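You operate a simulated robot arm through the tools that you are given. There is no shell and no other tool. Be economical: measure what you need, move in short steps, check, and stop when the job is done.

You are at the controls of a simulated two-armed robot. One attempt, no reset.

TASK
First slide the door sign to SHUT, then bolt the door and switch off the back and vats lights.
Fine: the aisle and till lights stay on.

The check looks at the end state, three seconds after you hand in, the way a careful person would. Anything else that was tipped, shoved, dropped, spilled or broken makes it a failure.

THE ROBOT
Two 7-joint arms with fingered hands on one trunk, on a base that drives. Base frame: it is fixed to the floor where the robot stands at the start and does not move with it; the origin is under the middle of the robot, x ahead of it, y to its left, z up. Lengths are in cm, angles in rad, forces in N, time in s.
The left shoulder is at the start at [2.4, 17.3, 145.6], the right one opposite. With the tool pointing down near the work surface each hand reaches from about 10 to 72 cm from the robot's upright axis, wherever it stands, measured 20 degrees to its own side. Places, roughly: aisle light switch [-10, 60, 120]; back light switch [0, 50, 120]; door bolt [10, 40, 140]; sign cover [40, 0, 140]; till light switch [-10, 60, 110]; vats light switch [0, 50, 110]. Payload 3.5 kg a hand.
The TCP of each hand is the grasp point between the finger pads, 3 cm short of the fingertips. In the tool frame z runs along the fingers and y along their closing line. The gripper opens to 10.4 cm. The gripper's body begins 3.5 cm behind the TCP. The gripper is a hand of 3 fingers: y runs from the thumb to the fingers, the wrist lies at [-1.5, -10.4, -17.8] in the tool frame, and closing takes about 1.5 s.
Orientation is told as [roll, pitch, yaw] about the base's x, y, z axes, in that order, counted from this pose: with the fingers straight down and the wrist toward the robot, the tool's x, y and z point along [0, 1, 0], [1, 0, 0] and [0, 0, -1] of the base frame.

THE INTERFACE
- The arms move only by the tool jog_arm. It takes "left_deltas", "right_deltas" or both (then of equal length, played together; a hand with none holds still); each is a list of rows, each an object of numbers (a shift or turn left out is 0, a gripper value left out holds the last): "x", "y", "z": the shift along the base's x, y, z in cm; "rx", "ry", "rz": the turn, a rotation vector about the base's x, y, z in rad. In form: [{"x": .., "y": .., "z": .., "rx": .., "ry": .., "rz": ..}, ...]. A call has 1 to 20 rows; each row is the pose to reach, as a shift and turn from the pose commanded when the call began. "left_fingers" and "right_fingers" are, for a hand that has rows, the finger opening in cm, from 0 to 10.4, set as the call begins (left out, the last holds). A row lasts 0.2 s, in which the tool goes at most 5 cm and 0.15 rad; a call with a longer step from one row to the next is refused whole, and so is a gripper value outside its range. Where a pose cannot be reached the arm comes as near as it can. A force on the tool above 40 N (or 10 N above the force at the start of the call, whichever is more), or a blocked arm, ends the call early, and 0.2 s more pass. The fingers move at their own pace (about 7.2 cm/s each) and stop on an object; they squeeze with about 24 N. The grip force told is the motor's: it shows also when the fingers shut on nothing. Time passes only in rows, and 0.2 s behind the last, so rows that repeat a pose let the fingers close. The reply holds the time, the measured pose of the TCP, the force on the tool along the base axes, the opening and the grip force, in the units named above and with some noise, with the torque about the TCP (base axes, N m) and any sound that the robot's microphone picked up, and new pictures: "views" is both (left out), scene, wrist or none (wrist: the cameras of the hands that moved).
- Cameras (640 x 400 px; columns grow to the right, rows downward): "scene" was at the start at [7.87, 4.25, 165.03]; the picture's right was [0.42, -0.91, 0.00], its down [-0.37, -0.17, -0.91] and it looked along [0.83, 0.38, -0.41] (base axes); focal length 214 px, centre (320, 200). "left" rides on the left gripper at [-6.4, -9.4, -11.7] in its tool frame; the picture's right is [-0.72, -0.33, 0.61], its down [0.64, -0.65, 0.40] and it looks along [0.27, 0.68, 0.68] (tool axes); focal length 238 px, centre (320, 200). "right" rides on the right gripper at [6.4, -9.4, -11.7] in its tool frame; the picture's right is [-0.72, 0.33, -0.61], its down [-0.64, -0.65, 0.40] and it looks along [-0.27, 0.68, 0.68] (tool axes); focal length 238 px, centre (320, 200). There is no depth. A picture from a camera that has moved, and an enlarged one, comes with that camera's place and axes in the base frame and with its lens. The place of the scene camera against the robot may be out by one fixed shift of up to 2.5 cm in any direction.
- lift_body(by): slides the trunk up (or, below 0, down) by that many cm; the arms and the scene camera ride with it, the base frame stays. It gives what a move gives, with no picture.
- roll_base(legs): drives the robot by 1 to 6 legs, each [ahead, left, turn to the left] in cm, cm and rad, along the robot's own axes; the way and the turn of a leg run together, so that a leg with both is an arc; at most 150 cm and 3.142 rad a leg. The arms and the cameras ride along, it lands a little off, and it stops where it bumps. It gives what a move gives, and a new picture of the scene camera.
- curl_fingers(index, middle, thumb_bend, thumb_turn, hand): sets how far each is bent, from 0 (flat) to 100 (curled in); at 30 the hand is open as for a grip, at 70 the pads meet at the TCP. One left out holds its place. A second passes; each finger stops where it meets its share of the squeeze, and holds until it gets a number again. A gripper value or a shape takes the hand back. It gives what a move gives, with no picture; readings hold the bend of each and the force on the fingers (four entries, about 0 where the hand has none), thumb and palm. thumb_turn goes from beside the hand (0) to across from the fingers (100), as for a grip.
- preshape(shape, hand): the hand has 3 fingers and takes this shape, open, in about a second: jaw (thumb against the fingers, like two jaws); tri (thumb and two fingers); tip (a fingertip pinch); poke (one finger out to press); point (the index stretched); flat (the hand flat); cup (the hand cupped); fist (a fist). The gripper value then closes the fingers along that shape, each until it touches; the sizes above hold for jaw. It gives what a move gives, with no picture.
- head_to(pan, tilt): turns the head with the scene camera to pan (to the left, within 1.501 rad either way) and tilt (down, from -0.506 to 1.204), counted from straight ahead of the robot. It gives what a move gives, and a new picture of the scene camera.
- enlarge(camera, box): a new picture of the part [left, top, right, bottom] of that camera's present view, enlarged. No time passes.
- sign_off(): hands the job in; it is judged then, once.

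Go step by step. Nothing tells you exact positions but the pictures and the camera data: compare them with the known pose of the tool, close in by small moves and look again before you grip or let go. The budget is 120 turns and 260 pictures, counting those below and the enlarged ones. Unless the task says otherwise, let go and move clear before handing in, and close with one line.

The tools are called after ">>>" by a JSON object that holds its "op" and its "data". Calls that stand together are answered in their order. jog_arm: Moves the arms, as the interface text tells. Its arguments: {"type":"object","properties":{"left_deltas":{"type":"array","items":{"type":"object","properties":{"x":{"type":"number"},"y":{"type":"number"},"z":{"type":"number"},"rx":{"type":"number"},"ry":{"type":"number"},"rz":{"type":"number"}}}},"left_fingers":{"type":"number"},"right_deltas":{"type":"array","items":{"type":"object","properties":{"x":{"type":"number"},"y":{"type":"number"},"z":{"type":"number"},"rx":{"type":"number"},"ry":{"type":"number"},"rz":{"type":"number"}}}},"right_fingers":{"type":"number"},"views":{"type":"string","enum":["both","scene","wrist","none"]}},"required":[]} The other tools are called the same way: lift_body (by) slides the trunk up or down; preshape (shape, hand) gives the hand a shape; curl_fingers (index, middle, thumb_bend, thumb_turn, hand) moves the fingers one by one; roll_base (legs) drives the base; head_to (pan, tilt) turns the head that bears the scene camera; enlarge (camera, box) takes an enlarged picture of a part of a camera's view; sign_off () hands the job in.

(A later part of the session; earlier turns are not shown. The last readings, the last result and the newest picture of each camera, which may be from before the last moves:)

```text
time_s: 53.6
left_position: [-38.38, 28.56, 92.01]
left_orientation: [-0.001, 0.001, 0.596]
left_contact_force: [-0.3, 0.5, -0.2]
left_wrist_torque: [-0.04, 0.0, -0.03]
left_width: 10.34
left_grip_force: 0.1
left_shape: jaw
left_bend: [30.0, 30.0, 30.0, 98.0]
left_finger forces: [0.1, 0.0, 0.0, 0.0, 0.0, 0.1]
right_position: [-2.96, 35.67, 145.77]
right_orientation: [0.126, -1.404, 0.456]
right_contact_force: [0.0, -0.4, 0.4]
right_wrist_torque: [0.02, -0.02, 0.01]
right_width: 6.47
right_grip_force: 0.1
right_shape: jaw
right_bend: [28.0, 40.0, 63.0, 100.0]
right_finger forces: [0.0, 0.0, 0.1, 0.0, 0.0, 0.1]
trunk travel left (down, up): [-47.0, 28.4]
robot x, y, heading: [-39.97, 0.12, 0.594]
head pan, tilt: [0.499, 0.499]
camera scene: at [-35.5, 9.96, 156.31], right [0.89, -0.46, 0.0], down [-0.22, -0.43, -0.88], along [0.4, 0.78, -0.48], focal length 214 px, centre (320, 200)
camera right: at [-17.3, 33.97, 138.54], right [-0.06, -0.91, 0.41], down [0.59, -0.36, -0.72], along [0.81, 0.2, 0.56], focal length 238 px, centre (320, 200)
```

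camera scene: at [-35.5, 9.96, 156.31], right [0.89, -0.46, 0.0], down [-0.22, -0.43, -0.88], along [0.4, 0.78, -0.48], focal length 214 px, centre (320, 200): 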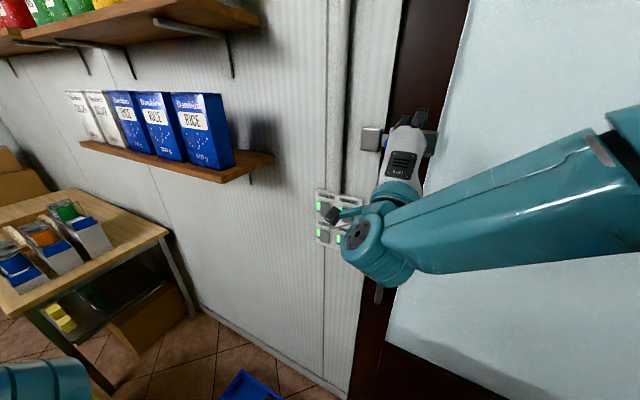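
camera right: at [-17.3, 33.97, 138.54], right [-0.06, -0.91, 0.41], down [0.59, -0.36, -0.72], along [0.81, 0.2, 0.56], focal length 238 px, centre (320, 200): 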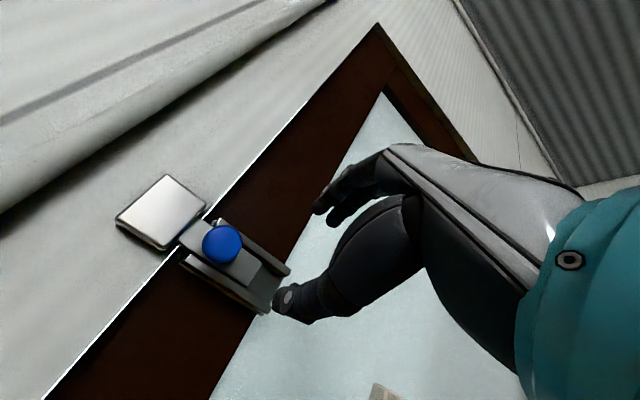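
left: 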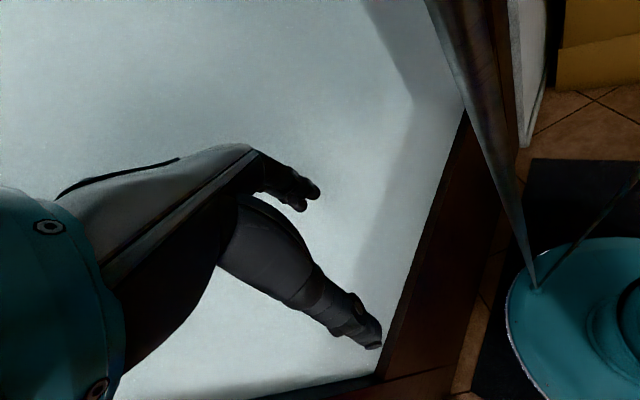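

The hand is level and open 6.5 cm, and the knob is now at about (2.6, 44.8, 143.9), already slid left a little. I'll line up laterally and approach partway, then look.

>>> {"op": "jog_arm", "data": {"right_deltas": [{"x": -1.2, "y": 1.8, "z": -0.8}, {"x": -2.4, "y": 3.55, "z": -1.57}, {"x": -0.9, "y": 4.55, "z": -1.57}, {"x": 0.6, "y": 5.55, "z": -1.57}, {"x": 2.0, "y": 6.55, "z": -1.57}, {"x": 2.0, "y": 6.55, "z": -1.57}]}}

>>> {"op": "enlarge", "data": {"camera": "scene", "box": [330, 80, 460, 180]}}

```text
time_s: 55.0
left_position: [-38.35, 28.4, 92.01]
left_orientation: [0.001, 0.001, 0.595]
left_contact_force: [0.6, 0.2, -0.8]
left_wrist_torque: [-0.01, -0.01, -0.02]
left_width: 10.37
left_grip_force: 0.1
left_shape: jaw
left_bend: [30.0, 30.0, 30.0, 98.0]
left_finger forces: [0.0, 0.0, 0.1, 0.0, 0.0, 0.0]
right_position: [-0.74, 42.41, 144.2]
right_orientation: [0.122, -1.405, 0.463]
right_contact_force: [-0.1, 0.6, -0.9]
right_wrist_torque: [0.0, 0.02, 0.02]
right_width: 6.49
right_grip_force: 0.2
right_shape: jaw
right_bend: [28.0, 40.0, 63.0, 100.0]
right_finger forces: [0.0, 0.0, 0.0, 0.0, 0.0, 0.1]
trunk travel left (down, up): [-47.0, 28.4]
robot x, y, heading: [-39.41, -0.02, 0.595]
head pan, tilt: [0.499, 0.499]
camera scene: at [-35.54, 9.97, 156.31], right [0.89, -0.46, 0.0], down [-0.22, -0.43, -0.88], along [0.4, 0.78, -0.48], focal length 214 px, centre (320, 200)
camera right: at [-15.24, 40.52, 136.96], right [-0.06, -0.91, 0.41], down [0.59, -0.36, -0.72], along [0.81, 0.2, 0.56], focal length 238 px, centre (320, 200)
```

scene: 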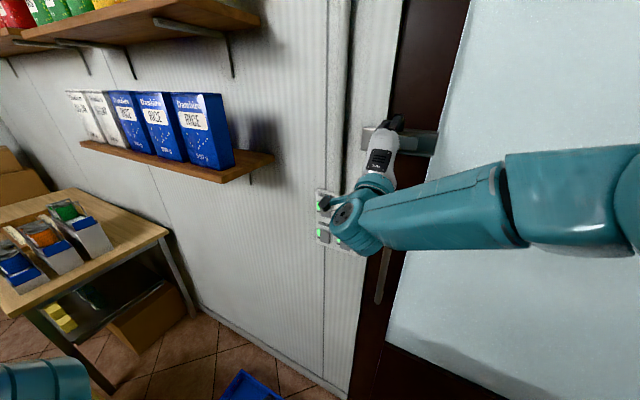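
right: 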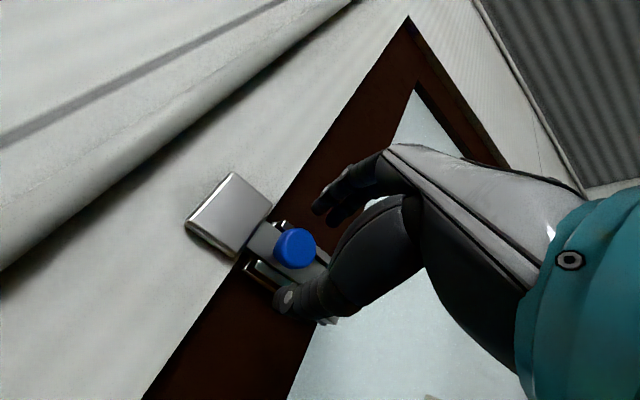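

```text
4.00 times, centred on (395, 130) of scene
camera zoom: at [-35.54, 9.97, 156.31], right [0.89, -0.46, 0.0], down [-0.22, -0.43, -0.88], along [0.4, 0.78, -0.48], focal length 858 px, centre (20, 480)
```

zoom: 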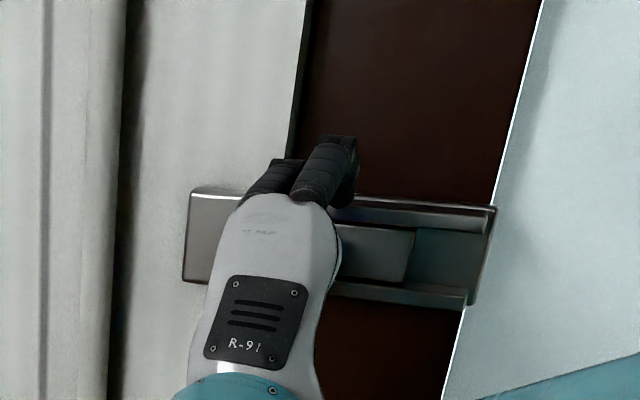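

Lateral alignment is good and the knob is between the fingers and thumb, about 4 cm ahead. I'll go forward 3.3 cm and then close.

>>> {"op": "jog_arm", "data": {"right_deltas": [{"x": 0.9, "y": 0.6}, {"x": 1.8, "y": 1.25}, {"x": 2.73, "y": 1.85}, {"x": 2.73, "y": 1.85}]}}

>>> {"op": "enlarge", "data": {"camera": "right", "box": [200, 140, 400, 340]}}

```text
time_s: 56.0
left_position: [-38.49, 28.54, 92.02]
left_orientation: [-0.001, 0.0, 0.595]
left_contact_force: [0.3, -0.2, 0.8]
left_wrist_torque: [-0.02, 0.0, 0.0]
left_width: 10.34
left_grip_force: 0.0
left_shape: jaw
left_bend: [30.0, 30.0, 30.0, 98.0]
left_finger forces: [0.1, 0.0, 0.0, 0.0, 0.0, 0.0]
right_position: [1.87, 44.15, 144.2]
right_orientation: [0.124, -1.404, 0.459]
right_contact_force: [0.0, 0.3, 0.0]
right_wrist_torque: [0.03, 0.0, -0.03]
right_width: 6.46
right_grip_force: 0.1
right_shape: jaw
right_bend: [28.0, 40.0, 63.0, 100.0]
right_finger forces: [0.0, 0.0, 0.0, 0.1, 0.0, 0.1]
trunk travel left (down, up): [-47.0, 28.4]
robot x, y, heading: [-39.67, -0.33, 0.598]
head pan, tilt: [0.499, 0.499]
camera scene: at [-35.53, 9.97, 156.31], right [0.89, -0.46, 0.0], down [-0.22, -0.43, -0.88], along [0.4, 0.78, -0.48], focal length 214 px, centre (320, 200)
camera right: at [-12.6, 42.42, 137.03], right [-0.06, -0.91, 0.41], down [0.59, -0.36, -0.72], along [0.81, 0.2, 0.56], focal length 238 px, centre (320, 200)
```

scene: 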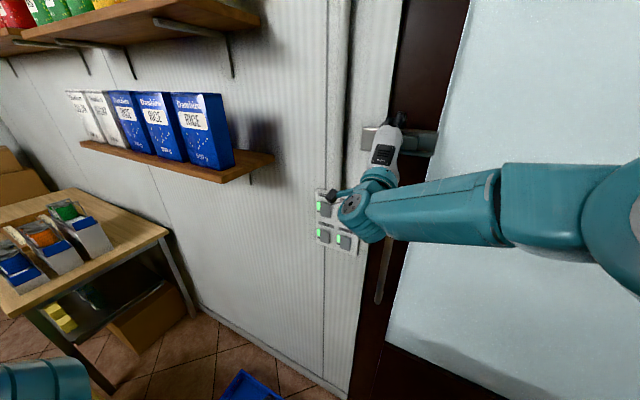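
right: 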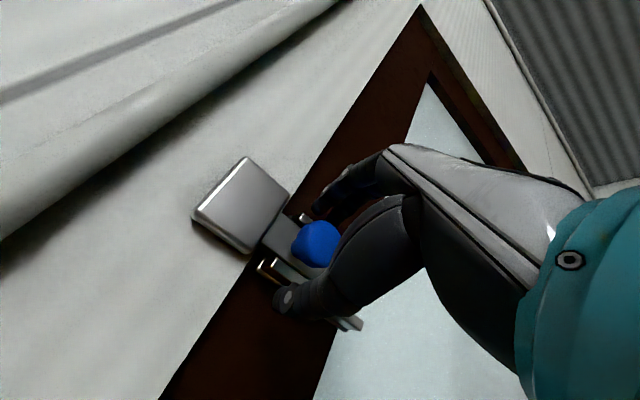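

```text
2.00 times, centred on (300, 240) of right
camera zoom: at [-12.6, 42.42, 137.03], right [-0.06, -0.91, 0.41], down [0.59, -0.36, -0.72], along [0.81, 0.2, 0.56], focal length 477 px, centre (360, 120)
```

zoom: 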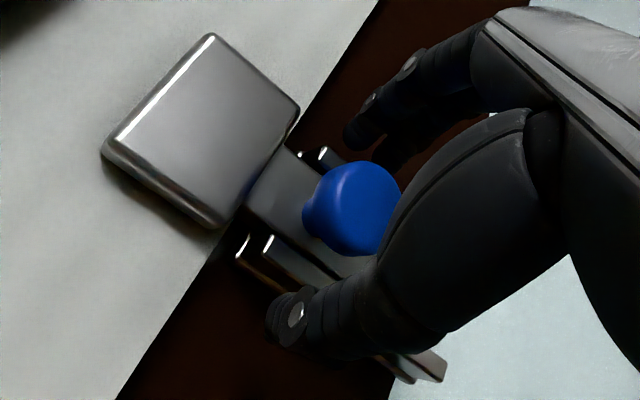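

The knob sits between the fingers and the thumb. I'll close the grip.

>>> {"op": "jog_arm", "data": {"right_deltas": [{"x": 0}, {"x": 0}, {"x": 0}, {"x": 0}, {"x": 0}, {"x": 0}, {"x": 0}], "right_fingers": 2, "views": "wrist"}}

>>> {"op": "enlarge", "data": {"camera": "right", "box": [200, 140, 400, 340]}}

```text
time_s: 57.6
left_position: [-38.4, 28.49, 92.06]
left_orientation: [0.002, -0.001, 0.594]
left_contact_force: [0.4, 0.2, 0.1]
left_wrist_torque: [0.0, 0.04, -0.01]
left_width: 10.38
left_grip_force: 0.1
left_shape: jaw
left_bend: [30.0, 30.0, 30.0, 98.0]
left_finger forces: [0.0, 0.0, 0.0, 0.1, 0.1, 0.0]
right_position: [1.86, 44.12, 144.27]
right_orientation: [0.124, -1.405, 0.459]
right_contact_force: [-0.7, -0.3, -1.6]
right_wrist_torque: [-0.03, 0.02, -0.04]
right_width: 2.03
right_grip_force: 0.0
right_shape: jaw
right_bend: [73.0, 59.0, 73.0, 100.0]
right_finger forces: [0.2, 0.0, 0.1, 0.0, 1.4, 0.0]
trunk travel left (down, up): [-47.0, 28.4]
robot x, y, heading: [-39.93, 0.4, 0.602]
head pan, tilt: [0.499, 0.499]
camera right: at [-12.6, 42.43, 137.01], right [-0.06, -0.91, 0.41], down [0.59, -0.36, -0.72], along [0.81, 0.2, 0.56], focal length 238 px, centre (320, 200)
```

right: 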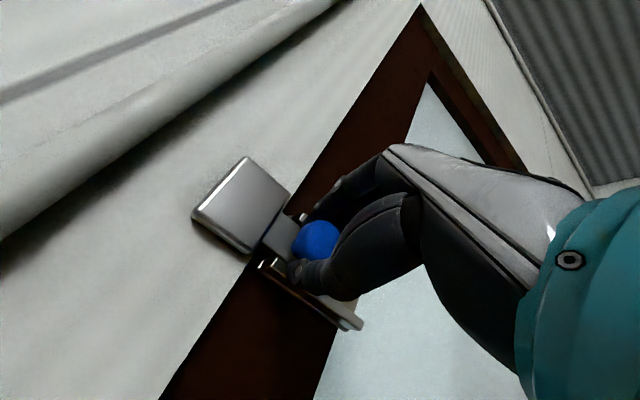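

```text
2.00 times, centred on (300, 240) of right
camera zoom: at [-12.6, 42.43, 137.01], right [-0.06, -0.91, 0.41], down [0.59, -0.36, -0.72], along [0.81, 0.2, 0.56], focal length 477 px, centre (360, 120)
```

zoom: 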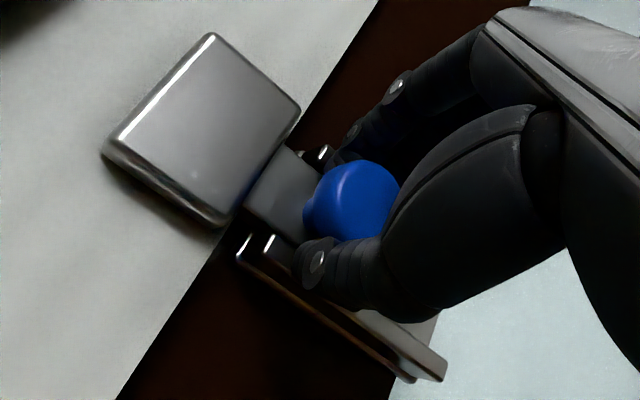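

The fingers have curled around the stem behind the knob head. I'll close firmly and pull gently toward the robot.

>>> {"op": "jog_arm", "data": {"right_deltas": [{"x": 0}, {"x": 0}, {"x": 0}, {"x": -0.4, "y": -0.28}, {"x": -0.8, "y": -0.56}, {"x": -1.25, "y": -0.85}, {"x": -1.25, "y": -0.85}], "right_fingers": 0, "views": "wrist"}}

>>> {"op": "enlarge", "data": {"camera": "right", "box": [160, 120, 400, 340]}}

```text
time_s: 59.0
left_position: [-37.96, 28.79, 91.87]
left_orientation: [0.001, 0.005, 0.595]
left_contact_force: [0.3, -0.3, 0.1]
left_wrist_torque: [-0.01, 0.0, 0.03]
left_width: 10.36
left_grip_force: 0.1
left_shape: jaw
left_bend: [30.0, 30.0, 30.0, 98.0]
left_finger forces: [0.0, 0.1, 0.0, 0.0, 0.0, 0.1]
right_position: [1.91, 43.62, 143.86]
right_orientation: [0.13, -1.394, 0.443]
right_contact_force: [24.9, 17.1, -4.1]
right_wrist_torque: [0.13, -0.25, 0.07]
right_width: 1.38
right_grip_force: 24.2
right_shape: jaw
right_bend: [73.0, 70.0, 75.0, 100.0]
right_finger forces: [13.9, 8.9, 0.0, 0.1, 24.7, 0.0]
trunk travel left (down, up): [-47.0, 28.4]
robot x, y, heading: [-39.51, -0.3, 0.594]
head pan, tilt: [0.499, 0.499]
stopped in row 7 (right hand): the force on the tool passed its limit at 42 N (the readings are from after the stop); the commanded pose is now the measured one
camera right: at [-12.49, 42.03, 136.86], right [-0.07, -0.91, 0.41], down [0.58, -0.37, -0.73], along [0.81, 0.19, 0.55], focal length 238 px, centre (320, 200)
```

right: 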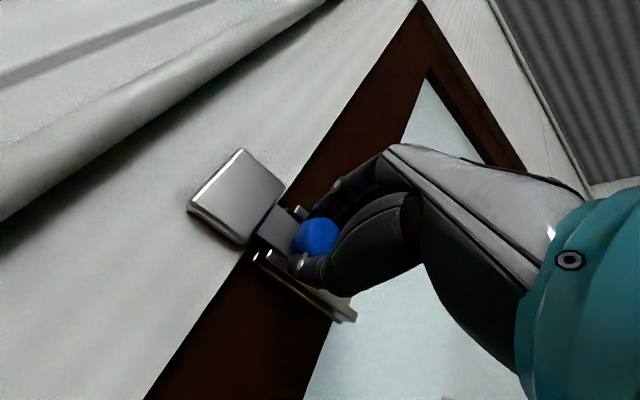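

```text
1.82 times, centred on (280, 230) of right
camera zoom: at [-12.49, 42.03, 136.86], right [-0.07, -0.91, 0.41], down [0.58, -0.37, -0.73], along [0.81, 0.19, 0.55], focal length 433 px, centre (393, 146)
```

zoom: 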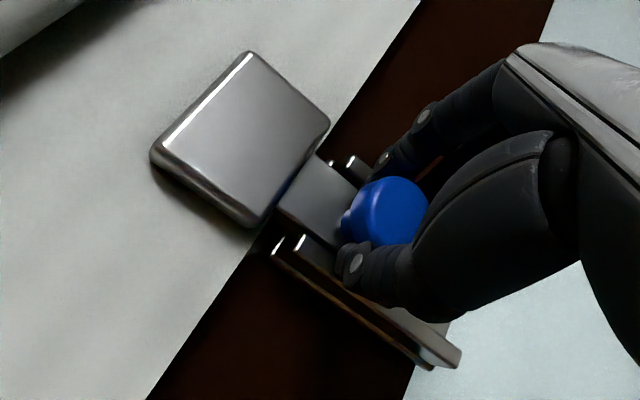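

The pull met a firm stop, so the door is back against its frame. Still holding the knob, I'll slide it left into the keeper.

>>> {"op": "jog_arm", "data": {"right_deltas": [{"x": -0.28, "y": 0.41}, {"x": -0.56, "y": 0.83}, {"x": -0.84, "y": 1.24}, {"x": -1.12, "y": 1.65}, {"x": -1.4, "y": 2.07}, {"x": -1.69, "y": 2.48}]}}

>>> {"op": "enlarge", "data": {"camera": "right", "box": [160, 120, 400, 340]}}

```text
time_s: 60.0
left_position: [-37.99, 28.89, 91.92]
left_orientation: [0.001, 0.004, 0.596]
left_contact_force: [0.0, 0.0, 0.2]
left_wrist_torque: [0.0, -0.01, 0.0]
left_width: 10.35
left_grip_force: 0.2
left_shape: jaw
left_bend: [30.0, 30.0, 30.0, 98.0]
left_finger forces: [0.0, 0.0, 0.0, 0.0, 0.0, 0.1]
right_position: [1.41, 44.55, 144.01]
right_orientation: [0.117, -1.387, 0.449]
right_contact_force: [25.7, 16.6, -7.1]
right_wrist_torque: [0.09, -0.18, 0.1]
right_width: 1.35
right_grip_force: 24.3
right_shape: jaw
right_bend: [73.0, 70.0, 74.0, 100.0]
right_finger forces: [13.3, 9.7, 0.0, 0.0, 25.0, 0.1]
right hand out of reach, approached as far as the arm can: row 3, 4, 5
trunk travel left (down, up): [-47.0, 28.4]
robot x, y, heading: [-39.18, 0.14, 0.595]
head pan, tilt: [0.499, 0.499]
stopped in row 5 (right hand): the force on the tool passed its limit at 42 N (the readings are from after the stop); the commanded pose is now the measured one
camera scene: at [-34.81, 10.53, 156.24], right [0.89, -0.46, 0.0], down [-0.22, -0.43, -0.88], along [0.4, 0.78, -0.48], focal length 214 px, centre (320, 200)
camera right: at [-13.2, 42.92, 136.98], right [-0.07, -0.91, 0.42], down [0.57, -0.38, -0.73], along [0.82, 0.19, 0.54], focal length 238 px, centre (320, 200)
```

scene: 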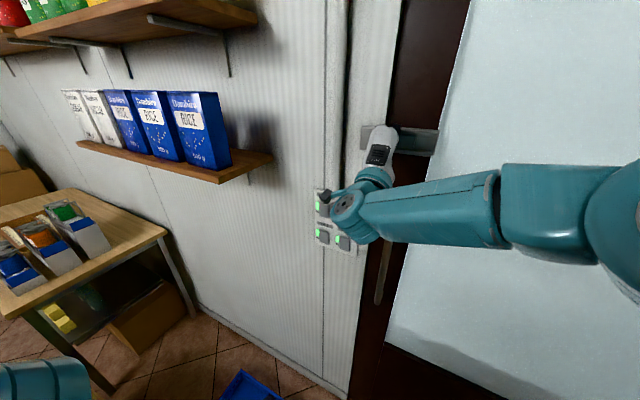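
right: 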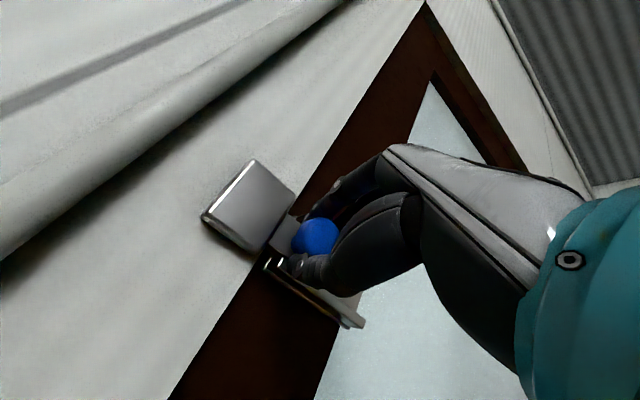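

```text
1.82 times, centred on (280, 230) of right
camera zoom: at [-13.2, 42.92, 136.98], right [-0.07, -0.91, 0.42], down [0.57, -0.38, -0.73], along [0.82, 0.19, 0.54], focal length 433 px, centre (393, 146)
```

zoom: 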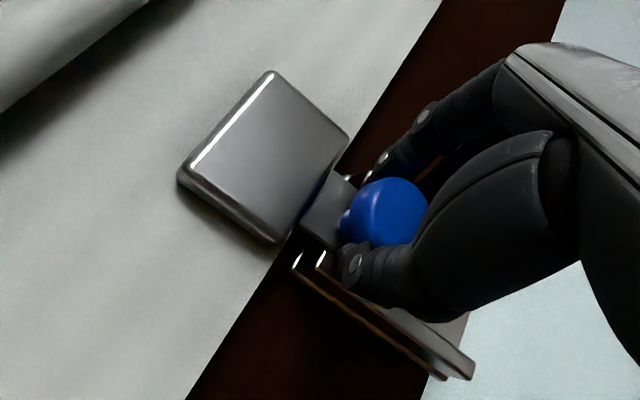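

The bolt moved about 1 cm left and is starting into the keeper, but there is still about 30 N of pull. I'll relax the pull and keep sliding.

>>> {"op": "jog_arm", "data": {"right_deltas": [{"x": 0.25, "y": 0.17}, {"x": 0.45, "y": 0.3}, {"x": 0.17, "y": 0.72}, {"x": -0.1, "y": 1.13}, {"x": -0.4, "y": 1.54}, {"x": -0.67, "y": 1.95}], "views": "wrist"}}

>>> {"op": "enlarge", "data": {"camera": "right", "box": [160, 120, 400, 340]}}

```text
time_s: 61.4
left_position: [-37.78, 28.85, 92.04]
left_orientation: [0.0, 0.008, 0.595]
left_contact_force: [0.8, 0.2, -0.5]
left_wrist_torque: [-0.03, 0.0, 0.03]
left_width: 10.35
left_grip_force: 0.1
left_shape: jaw
left_bend: [30.0, 30.0, 30.0, 98.0]
left_finger forces: [0.0, 0.1, 0.1, 0.0, 0.0, 0.0]
right_position: [1.23, 44.95, 144.28]
right_orientation: [0.115, -1.384, 0.461]
right_contact_force: [25.3, 17.8, -18.8]
right_wrist_torque: [0.01, 0.04, 0.06]
right_width: 1.36
right_grip_force: 23.6
right_shape: jaw
right_bend: [73.0, 70.0, 74.0, 100.0]
right_finger forces: [10.2, 10.5, 0.1, 0.0, 28.6, 0.1]
right hand out of reach, approached as far as the arm can: row 3, 4, 5, 6
trunk travel left (down, up): [-47.0, 28.4]
robot x, y, heading: [-39.85, 0.2, 0.597]
head pan, tilt: [0.499, 0.499]
camera right: at [-13.45, 43.24, 137.3], right [-0.06, -0.91, 0.42], down [0.57, -0.38, -0.73], along [0.82, 0.19, 0.54], focal length 238 px, centre (320, 200)
```

right: 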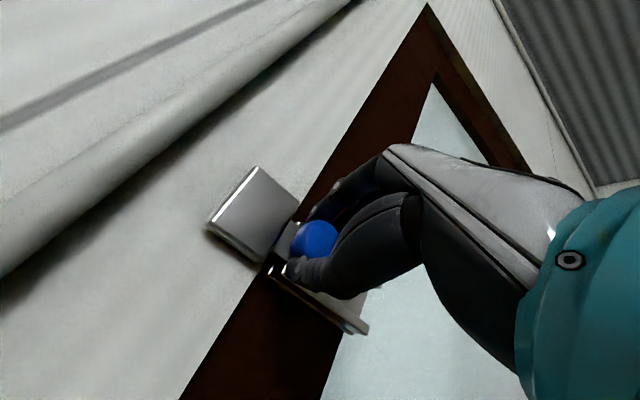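

```text
1.82 times, centred on (280, 230) of right
camera zoom: at [-13.45, 43.24, 137.3], right [-0.06, -0.91, 0.42], down [0.57, -0.38, -0.73], along [0.82, 0.19, 0.54], focal length 433 px, centre (393, 146)
```

zoom: 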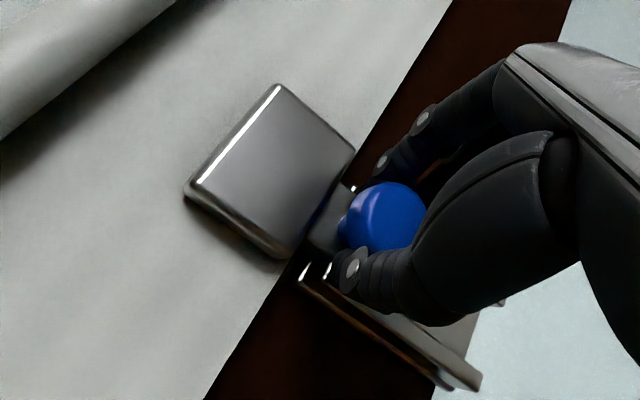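

The arm is at its leftward limit here. I'll release, back straight off, shift the base left 10 cm, and re-approach.

>>> {"op": "jog_arm", "data": {"right_deltas": [{"x": 0.3, "y": 0.2, "z": 0}, {"x": 0.3, "y": 0.2}, {"x": 0.3, "y": 0.2}, {"x": 0.3, "y": 0.2}, {"x": -0.8, "y": -0.5}, {"x": -2.5, "y": -1.7}, {"x": -4.1, "y": -2.8}, {"x": -5.8, "y": -3.9}], "right_fingers": 6.5, "views": "wrist"}}

>>> {"op": "enlarge", "data": {"camera": "right", "box": [160, 120, 400, 340]}}

```text
time_s: 63.2
left_position: [-38.39, 28.57, 92.0]
left_orientation: [0.001, 0.001, 0.596]
left_contact_force: [-0.1, -0.2, -0.7]
left_wrist_torque: [0.0, 0.01, -0.02]
left_width: 10.34
left_grip_force: 0.0
left_shape: jaw
left_bend: [30.0, 30.0, 30.0, 98.0]
left_finger forces: [0.0, 0.0, 0.0, 0.0, 0.1, 0.1]
right_position: [-5.49, 40.44, 144.91]
right_orientation: [0.127, -1.4, 0.448]
right_contact_force: [-0.5, -0.6, -0.1]
right_wrist_torque: [0.0, 0.03, 0.0]
right_width: 6.48
right_grip_force: 0.0
right_shape: jaw
right_bend: [28.0, 40.0, 63.0, 100.0]
right_finger forces: [0.0, 0.1, 0.0, 0.0, 0.0, 0.1]
trunk travel left (down, up): [-47.0, 28.4]
robot x, y, heading: [-39.61, 0.31, 0.599]
head pan, tilt: [0.499, 0.499]
camera right: at [-20.05, 38.85, 137.76], right [-0.07, -0.91, 0.41], down [0.58, -0.37, -0.73], along [0.81, 0.19, 0.55], focal length 238 px, centre (320, 200)
```

right: 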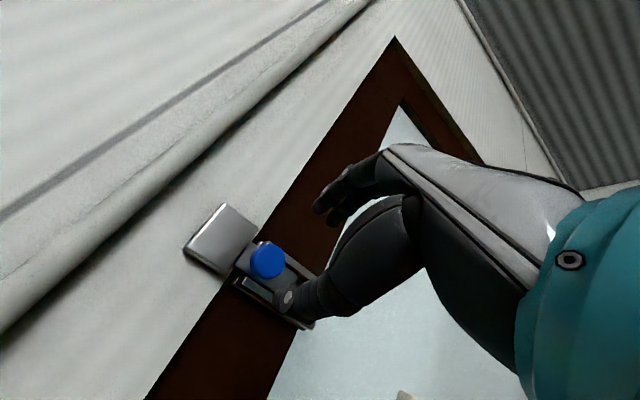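

```text
1.82 times, centred on (280, 230) of right
camera zoom: at [-20.05, 38.85, 137.76], right [-0.07, -0.91, 0.41], down [0.58, -0.37, -0.73], along [0.81, 0.19, 0.55], focal length 433 px, centre (393, 146)
```

zoom: 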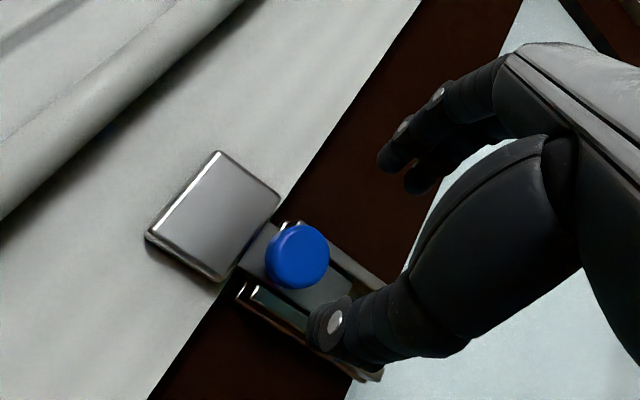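

The door edge is dark again, meaning closed, and the bar is entering the keeper. Now I'll shift the base left.

>>> {"op": "roll_base", "data": {"legs": [[0, 12, 0]]}}

>>> {"op": "jog_arm", "data": {"right_deltas": [{"x": 1.7, "y": -2.5}, {"x": 3.4, "y": -5.0}, {"x": 5.1, "y": -7.4}, {"x": 6.2, "y": -9.1}, {"x": 6.2, "y": -9.1}], "right_fingers": 0}}

>>> {"op": "enlarge", "data": {"camera": "right", "box": [160, 120, 400, 340]}}

```text
time_s: 64.5
left_position: [-45.01, 38.57, 92.08]
left_orientation: [-0.001, 0.001, 0.594]
left_contact_force: [0.2, 0.5, 0.1]
left_wrist_torque: [-0.03, 0.02, 0.06]
left_width: 10.37
left_grip_force: 0.0
left_shape: jaw
left_bend: [30.0, 30.0, 30.0, 98.0]
left_finger forces: [0.0, 0.1, 0.0, 0.1, 0.0, 0.0]
right_position: [-12.26, 50.62, 144.92]
right_orientation: [0.125, -1.398, 0.449]
right_contact_force: [-0.5, 0.3, 0.4]
right_wrist_torque: [-0.03, 0.02, 0.01]
right_width: 6.49
right_grip_force: 0.1
right_shape: jaw
right_bend: [28.0, 40.0, 63.0, 100.0]
right_finger forces: [0.0, 0.0, 0.0, 0.0, 0.1, 0.0]
trunk travel left (down, up): [-47.0, 28.4]
robot x, y, heading: [-46.3, 10.01, 0.594]
head pan, tilt: [0.499, 0.499]
camera scene: at [-42.26, 20.12, 156.3], right [0.89, -0.46, 0.0], down [-0.22, -0.43, -0.88], along [0.4, 0.78, -0.48], focal length 214 px, centre (320, 200)
```

scene: 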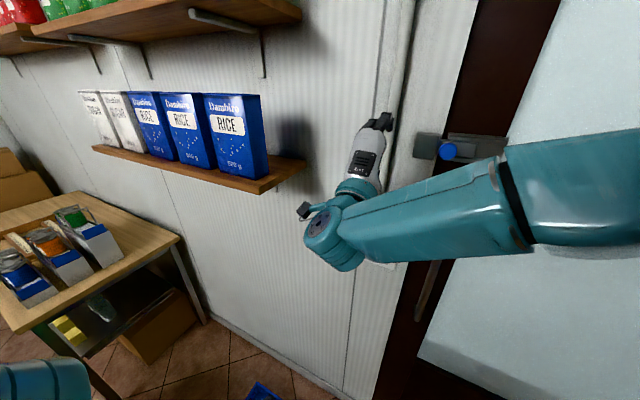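

```text
time_s: 65.7
left_position: [-45.11, 38.57, 92.1]
left_orientation: [-0.001, 0.0, 0.593]
left_contact_force: [0.5, -0.2, -0.1]
left_wrist_torque: [-0.01, -0.03, -0.02]
left_width: 10.38
left_grip_force: 0.0
left_shape: jaw
left_bend: [30.0, 30.0, 30.0, 98.0]
left_finger forces: [0.1, 0.0, 0.0, 0.0, 0.0, 0.0]
right_position: [-5.89, 41.55, 144.8]
right_orientation: [0.128, -1.398, 0.445]
right_contact_force: [0.6, -1.1, 0.0]
right_wrist_torque: [0.0, 0.0, -0.02]
right_width: 0.0
right_grip_force: 24.2
right_shape: jaw
right_bend: [70.0, 70.0, 46.0, 100.0]
right_finger forces: [0.0, 0.0, 0.1, 0.1, 0.0, 0.0]
trunk travel left (down, up): [-47.0, 28.4]
robot x, y, heading: [-46.19, 10.33, 0.59]
head pan, tilt: [0.499, 0.499]
camera scene: at [-42.25, 20.1, 156.3], right [0.89, -0.46, 0.0], down [-0.22, -0.43, -0.88], along [0.4, 0.78, -0.48], focal length 214 px, centre (320, 200)
camera right: at [-20.4, 39.94, 137.74], right [-0.07, -0.91, 0.41], down [0.58, -0.37, -0.73], along [0.81, 0.19, 0.55], focal length 238 px, centre (320, 200)
```

scene: 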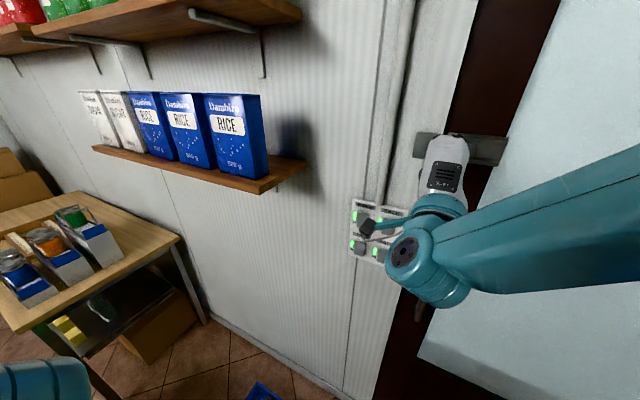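
right: 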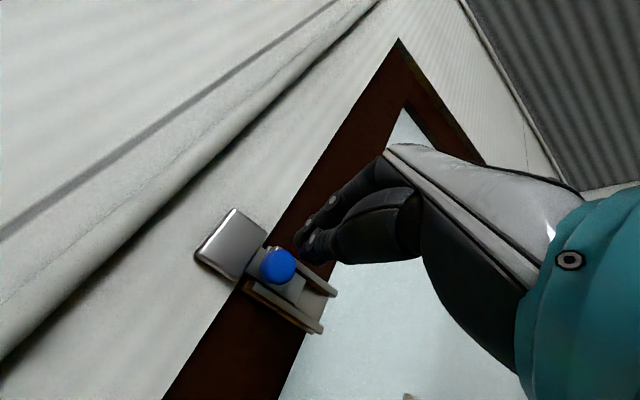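

```text
1.82 times, centred on (280, 230) of right
camera zoom: at [-20.4, 39.94, 137.74], right [-0.07, -0.91, 0.41], down [0.58, -0.37, -0.73], along [0.81, 0.19, 0.55], focal length 433 px, centre (393, 146)
```

zoom: 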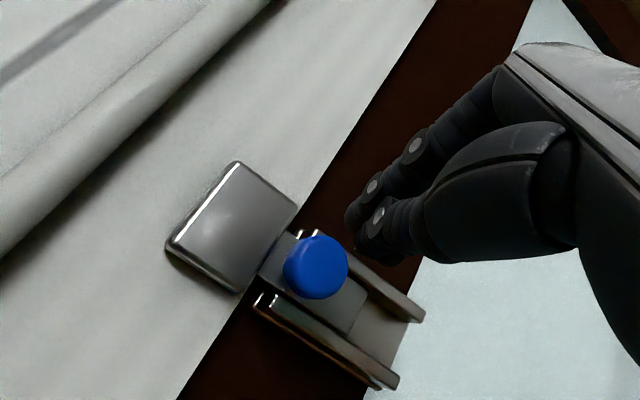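

The bolt is partly in. With the hand free to move left now, I'll place the closed fingers just right of the knob and look.

>>> {"op": "jog_arm", "data": {"right_deltas": [{"x": 1.5, "y": -2.2}, {"x": 3.0, "y": -4.5, "z": -0.3}, {"x": 5.1, "y": -3.1, "z": -0.3}, {"x": 7.2, "y": -1.7, "z": -0.3}, {"x": 9.2, "y": -0.3, "z": -0.3}, {"x": 9.2, "y": -0.3, "z": -0.3}], "views": "both"}}

>>> {"op": "enlarge", "data": {"camera": "right", "box": [160, 120, 400, 340]}}

```text
time_s: 67.1
left_position: [-45.05, 38.54, 91.99]
left_orientation: [0.0, -0.001, 0.593]
left_contact_force: [0.6, 0.1, -0.3]
left_wrist_torque: [0.06, -0.02, 0.0]
left_width: 10.35
left_grip_force: 0.0
left_shape: jaw
left_bend: [30.0, 30.0, 30.0, 98.0]
left_finger forces: [0.0, 0.1, 0.0, 0.1, 0.0, 0.0]
right_position: [3.32, 41.12, 144.66]
right_orientation: [0.127, -1.398, 0.446]
right_contact_force: [-0.1, -0.4, 0.4]
right_wrist_torque: [-0.02, -0.03, 0.0]
right_width: 0.0
right_grip_force: 23.9
right_shape: jaw
right_bend: [70.0, 70.0, 46.0, 100.0]
right_finger forces: [0.0, 0.0, 0.1, 0.0, 0.0, 0.0]
trunk travel left (down, up): [-47.0, 28.4]
robot x, y, heading: [-46.37, 10.71, 0.595]
head pan, tilt: [0.499, 0.499]
camera scene: at [-42.27, 20.03, 156.31], right [0.89, -0.46, 0.0], down [-0.22, -0.42, -0.88], along [0.4, 0.78, -0.48], focal length 214 px, centre (320, 200)
camera right: at [-11.18, 39.55, 137.57], right [-0.07, -0.91, 0.41], down [0.58, -0.37, -0.73], along [0.81, 0.19, 0.55], focal length 238 px, centre (320, 200)
```

scene: 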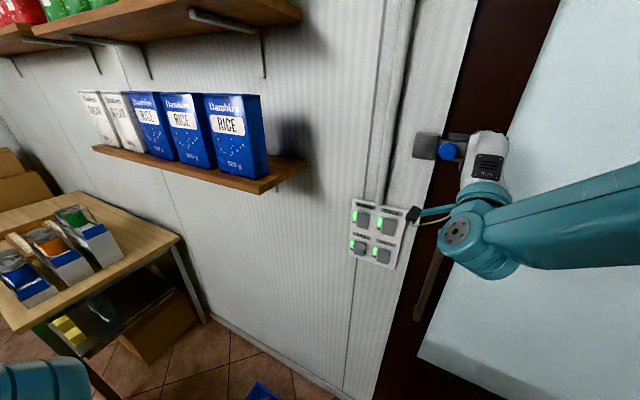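
right: 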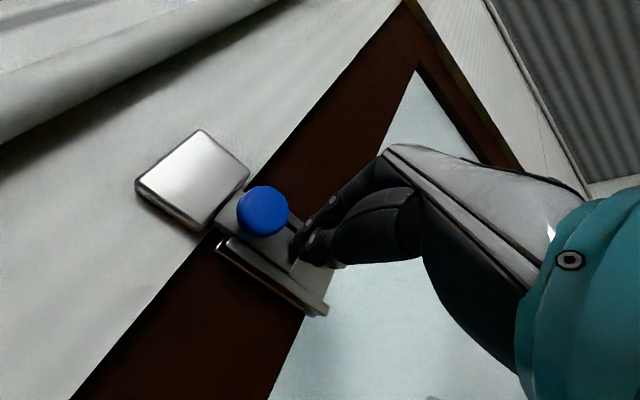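

```text
1.82 times, centred on (280, 230) of right
camera zoom: at [-11.18, 39.55, 137.57], right [-0.07, -0.91, 0.41], down [0.58, -0.37, -0.73], along [0.81, 0.19, 0.55], focal length 433 px, centre (393, 146)
```

zoom: 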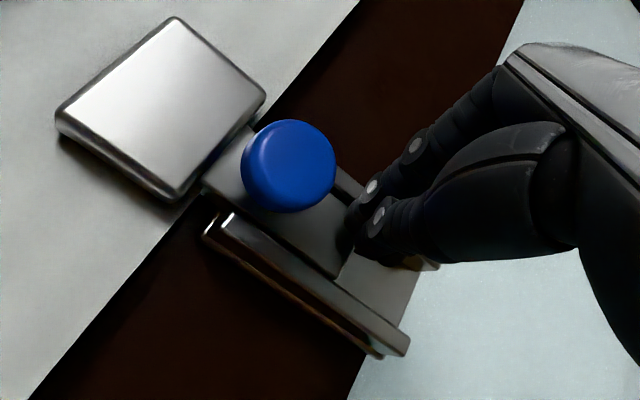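

The fingers are right of the knob at the proper depth. I'll push left in small steps until it stops.

>>> {"op": "jog_arm", "data": {"right_deltas": [{"x": -0.56, "y": 0.83}, {"x": -0.9, "y": 1.32}, {"x": -1.24, "y": 1.82}, {"x": -1.57, "y": 2.32}, {"x": -1.91, "y": 2.81}, {"x": -2.25, "y": 3.31}, {"x": -2.53, "y": 3.72}, {"x": -2.81, "y": 4.14}]}}

>>> {"op": "enlarge", "data": {"camera": "right", "box": [160, 120, 400, 340]}}

```text
time_s: 69.1
left_position: [-44.93, 38.48, 92.09]
left_orientation: [0.002, -0.001, 0.592]
left_contact_force: [-0.5, 0.2, 0.5]
left_wrist_torque: [-0.01, -0.02, 0.0]
left_width: 10.35
left_grip_force: 0.0
left_shape: jaw
left_bend: [30.0, 30.0, 30.0, 98.0]
left_finger forces: [0.0, 0.0, 0.1, 0.1, 0.0, 0.1]
right_position: [1.44, 44.01, 144.97]
right_orientation: [0.188, -1.403, 0.352]
right_contact_force: [11.8, -22.8, 1.9]
right_wrist_torque: [0.01, -0.05, -0.31]
right_width: 0.03
right_grip_force: 24.3
right_shape: jaw
right_bend: [70.0, 70.0, 47.0, 100.0]
right_finger forces: [28.5, 0.1, 0.0, 0.0, 6.7, 0.0]
trunk travel left (down, up): [-47.0, 28.4]
robot x, y, heading: [-46.43, 10.26, 0.587]
head pan, tilt: [0.499, 0.499]
stopped in row 8 (right hand): the force on the tool passed its limit at 41 N (the readings are from after the stop); the commanded pose is now the measured one
camera scene: at [-42.18, 19.77, 156.32], right [0.89, -0.46, 0.0], down [-0.22, -0.42, -0.88], along [0.41, 0.78, -0.48], focal length 214 px, centre (320, 200)
camera right: at [-13.05, 43.13, 137.76], right [-0.1, -0.91, 0.4], down [0.57, -0.38, -0.73], along [0.82, 0.15, 0.56], focal length 238 px, centre (320, 200)
```

scene: 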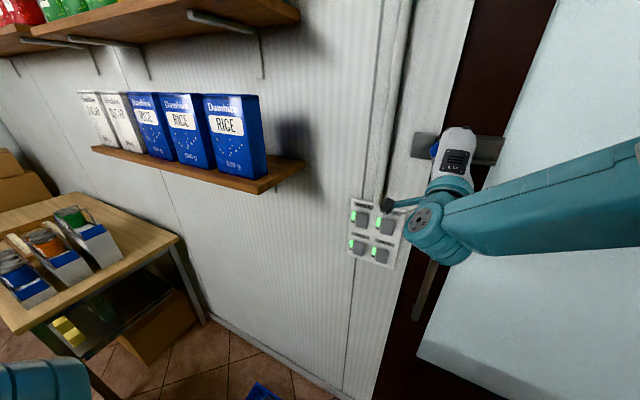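
right: 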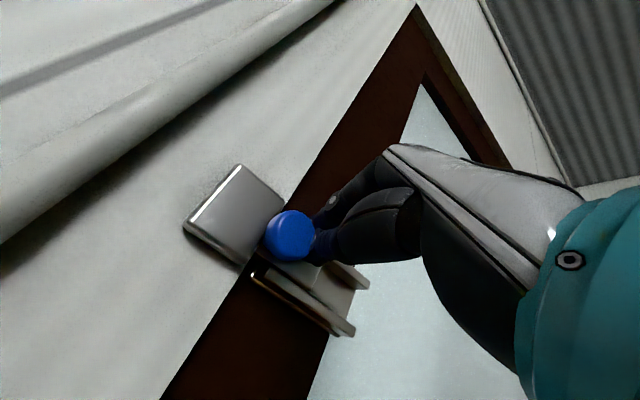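

```text
1.82 times, centred on (280, 230) of right
camera zoom: at [-13.05, 43.13, 137.76], right [-0.1, -0.91, 0.4], down [0.57, -0.38, -0.73], along [0.82, 0.15, 0.56], focal length 433 px, centre (393, 146)
```

zoom: 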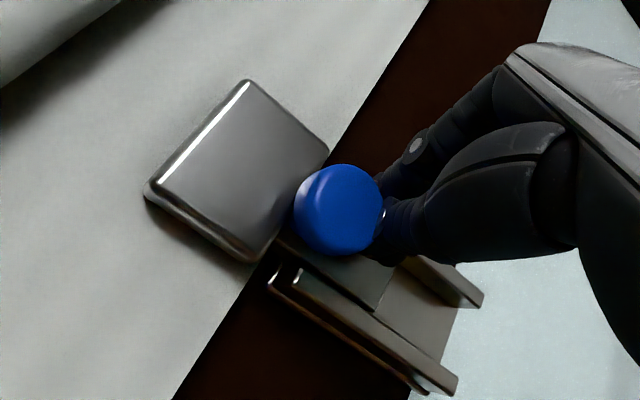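

The push hit a hard stop with the knob against the keeper: the door is bolted. I'll back the hand off and verify.

>>> {"op": "jog_arm", "data": {"right_deltas": [{"x": 0.5, "y": -0.7}, {"x": 0.9, "y": -1.3}, {"x": -1.6, "y": -3.0}, {"x": -4.5, "y": -4.9}, {"x": -7.4, "y": -6.9}]}}

>>> {"op": "enlarge", "data": {"camera": "right", "box": [120, 120, 400, 360]}}

>>> {"op": "enlarge", "data": {"camera": "scene", "box": [330, 120, 530, 290]}}

```text
time_s: 70.3
left_position: [-45.07, 38.55, 92.16]
left_orientation: [0.0, -0.002, 0.593]
left_contact_force: [0.5, -0.2, -0.4]
left_wrist_torque: [-0.02, 0.0, 0.0]
left_width: 10.37
left_grip_force: 0.2
left_shape: jaw
left_bend: [30.0, 30.0, 30.0, 98.0]
left_finger forces: [0.1, 0.0, 0.1, 0.0, 0.0, 0.1]
right_position: [-6.66, 38.01, 144.7]
right_orientation: [0.155, -1.401, 0.401]
right_contact_force: [0.2, 0.1, 0.0]
right_wrist_torque: [0.0, 0.01, 0.0]
right_width: 0.0
right_grip_force: 23.6
right_shape: jaw
right_bend: [70.0, 70.0, 47.0, 100.0]
right_finger forces: [0.0, 0.0, 0.1, 0.0, 0.0, 0.0]
trunk travel left (down, up): [-47.0, 28.4]
robot x, y, heading: [-46.39, 10.32, 0.593]
head pan, tilt: [0.499, 0.499]
camera scene: at [-42.29, 19.99, 156.31], right [0.89, -0.46, 0.0], down [-0.22, -0.42, -0.88], along [0.41, 0.78, -0.48], focal length 214 px, centre (320, 200)
camera right: at [-21.23, 36.6, 137.44], right [-0.08, -0.91, 0.41], down [0.57, -0.38, -0.73], along [0.81, 0.17, 0.55], focal length 238 px, centre (320, 200)
```

scene: 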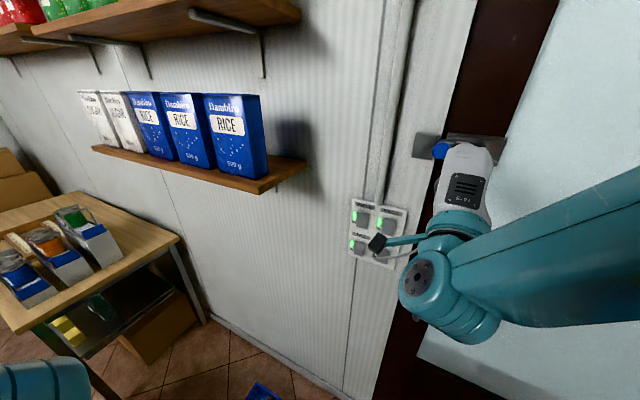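
right: 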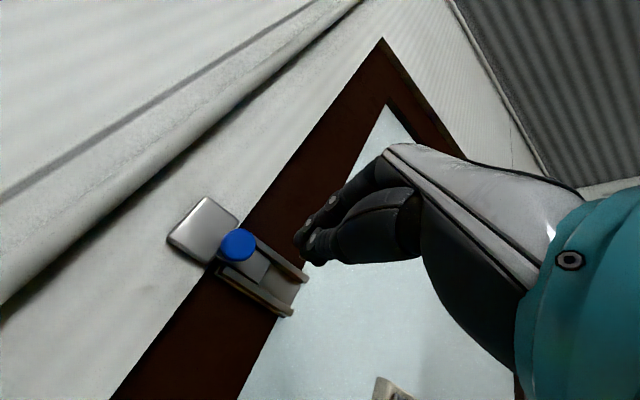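

```text
1.67 times, centred on (260, 240) of right
camera zoom: at [-21.23, 36.6, 137.44], right [-0.08, -0.91, 0.41], down [0.57, -0.38, -0.73], along [0.81, 0.17, 0.55], focal length 397 px, centre (420, 133)
```

zoom: 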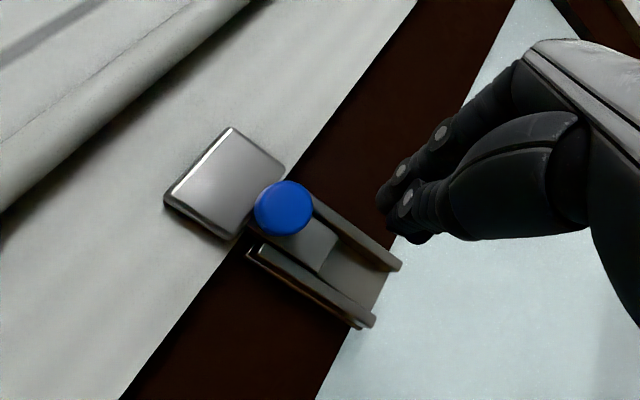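

```text
2.35 times, centred on (430, 205) of scene
camera zoom: at [-42.29, 19.99, 156.31], right [0.89, -0.46, 0.0], down [-0.22, -0.42, -0.88], along [0.41, 0.78, -0.48], focal length 505 px, centre (61, 188)
```

zoom: 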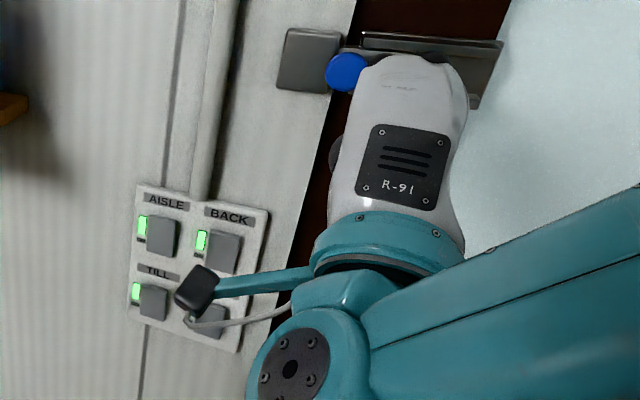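

The bolt is home in the keeper. Next are the switches: I'll raise the left hand a bit for clearance, shift the base left and lower the trunk to bring the right hand in front of the BACK and VATS switches.

>>> {"op": "jog_arm", "data": {"left_deltas": [{"z": 4}, {"z": 8}, {"z": 12}, {"z": 16}, {"z": 20}], "views": "none"}}

>>> {"op": "roll_base", "data": {"legs": [[0, 8, 0]]}}

>>> {"op": "lift_body", "data": {"by": -22}}

>>> {"op": "jog_arm", "data": {"right_deltas": [{"x": 0}]}}

```text
time_s: 71.5
left_position: [-43.91, 39.59, 96.6]
left_orientation: [0.0, 0.001, 0.591]
left_contact_force: [0.7, 0.1, -0.3]
left_wrist_torque: [-0.04, -0.01, 0.02]
left_width: 10.36
left_grip_force: 0.1
left_shape: jaw
left_bend: [30.0, 30.0, 30.0, 98.0]
left_finger forces: [0.0, 0.0, 0.1, 0.1, 0.1, 0.1]
left hand out of reach, approached as far as the arm can: row 2, 3, 4, 5
right_position: [-6.55, 37.91, 144.55]
right_orientation: [0.156, -1.401, 0.4]
right_contact_force: [-1.4, -0.6, -0.3]
right_wrist_torque: [0.01, -0.02, -0.02]
right_width: 0.03
right_grip_force: 24.0
right_shape: jaw
right_bend: [70.0, 70.0, 47.0, 100.0]
right_finger forces: [0.0, 0.1, 0.0, 0.0, 0.1, 0.0]
trunk travel left (down, up): [-47.0, 28.4]
robot x, y, heading: [-46.28, 10.4, 0.592]
head pan, tilt: [0.499, 0.499]
```

```text
time_s: 72.5
left_position: [-48.45, 46.25, 96.61]
left_orientation: [0.0, 0.001, 0.591]
left_contact_force: [0.2, -0.3, -0.6]
left_wrist_torque: [0.0, 0.02, -0.02]
left_width: 10.33
left_grip_force: 0.1
left_shape: jaw
left_bend: [30.0, 30.0, 30.0, 98.0]
left_finger forces: [0.0, 0.1, 0.0, 0.0, 0.0, 0.0]
right_position: [-11.06, 44.65, 144.63]
right_orientation: [0.153, -1.401, 0.402]
right_contact_force: [-0.1, -0.2, 0.2]
right_wrist_torque: [0.0, 0.02, 0.02]
right_width: 0.02
right_grip_force: 23.7
right_shape: jaw
right_bend: [70.0, 70.0, 47.0, 100.0]
right_finger forces: [0.1, 0.0, 0.0, 0.0, 0.1, 0.0]
trunk travel left (down, up): [-47.0, 28.4]
robot x, y, heading: [-50.82, 17.07, 0.59]
head pan, tilt: [0.499, 0.499]
camera scene: at [-46.72, 26.75, 156.3], right [0.89, -0.46, 0.0], down [-0.22, -0.43, -0.88], along [0.41, 0.78, -0.48], focal length 214 px, centre (320, 200)
```

scene: 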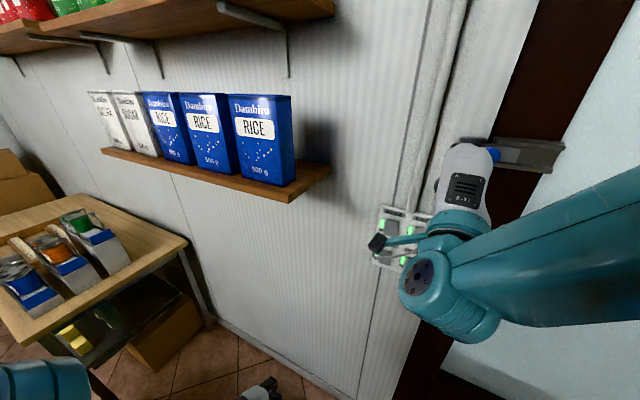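

```text
time_s: 74.8
left_position: [-49.04, 45.76, 72.64]
left_orientation: [-0.002, 0.126, 0.592]
left_contact_force: [0.1, 0.1, 0.8]
left_wrist_torque: [0.0, 0.01, -0.02]
left_width: 10.37
left_grip_force: 0.1
left_shape: jaw
left_bend: [30.0, 30.0, 30.0, 98.0]
left_finger forces: [0.0, 0.1, 0.1, 0.0, 0.0, 0.0]
right_position: [-11.13, 44.6, 122.59]
right_orientation: [0.163, -1.4, 0.394]
right_contact_force: [0.5, 0.7, 0.1]
right_wrist_torque: [0.01, 0.01, 0.03]
right_width: 0.01
right_grip_force: 23.7
right_shape: jaw
right_bend: [70.0, 70.0, 47.0, 100.0]
right_finger forces: [0.0, 0.1, 0.0, 0.1, 0.0, 0.0]
trunk travel left (down, up): [-25.0, 50.4]
robot x, y, heading: [-50.93, 16.69, 0.595]
head pan, tilt: [0.499, 0.499]
```

```text
time_s: 75.2
left_position: [-48.97, 45.74, 72.77]
left_orientation: [0.001, 0.128, 0.592]
left_contact_force: [1.1, -0.1, 0.5]
left_wrist_torque: [-0.01, 0.02, 0.04]
left_width: 10.36
left_grip_force: 0.0
left_shape: jaw
left_bend: [30.0, 30.0, 30.0, 98.0]
left_finger forces: [0.1, 0.0, 0.0, 0.1, 0.0, 0.0]
right_position: [-10.97, 44.61, 122.58]
right_orientation: [0.157, -1.402, 0.399]
right_contact_force: [-0.2, -0.5, -0.1]
right_wrist_torque: [0.0, 0.0, 0.0]
right_width: 0.0
right_grip_force: 23.9
right_shape: jaw
right_bend: [70.0, 70.0, 47.0, 100.0]
right_finger forces: [0.0, 0.0, 0.0, 0.1, 0.0, 0.0]
trunk travel left (down, up): [-25.0, 50.4]
robot x, y, heading: [-50.99, 16.76, 0.595]
head pan, tilt: [0.499, 0.499]
camera scene: at [-41.31, 30.26, 134.04], right [0.89, -0.46, 0.0], down [-0.22, -0.42, -0.88], along [0.41, 0.78, -0.48], focal length 214 px, centre (320, 200)
camera right: at [-25.56, 43.29, 115.43], right [-0.08, -0.91, 0.4], down [0.57, -0.38, -0.73], along [0.82, 0.17, 0.55], focal length 238 px, centre (320, 200)
```

scene: 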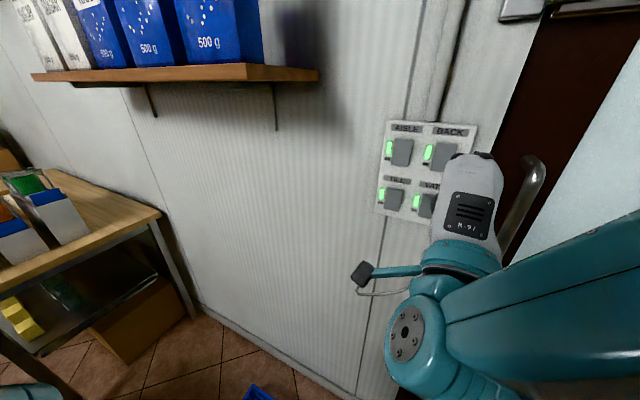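
right: 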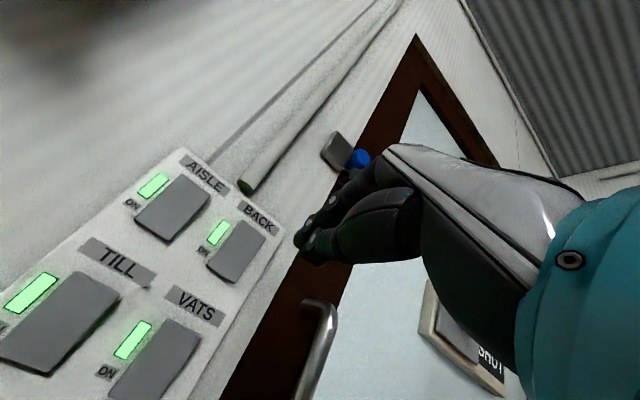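

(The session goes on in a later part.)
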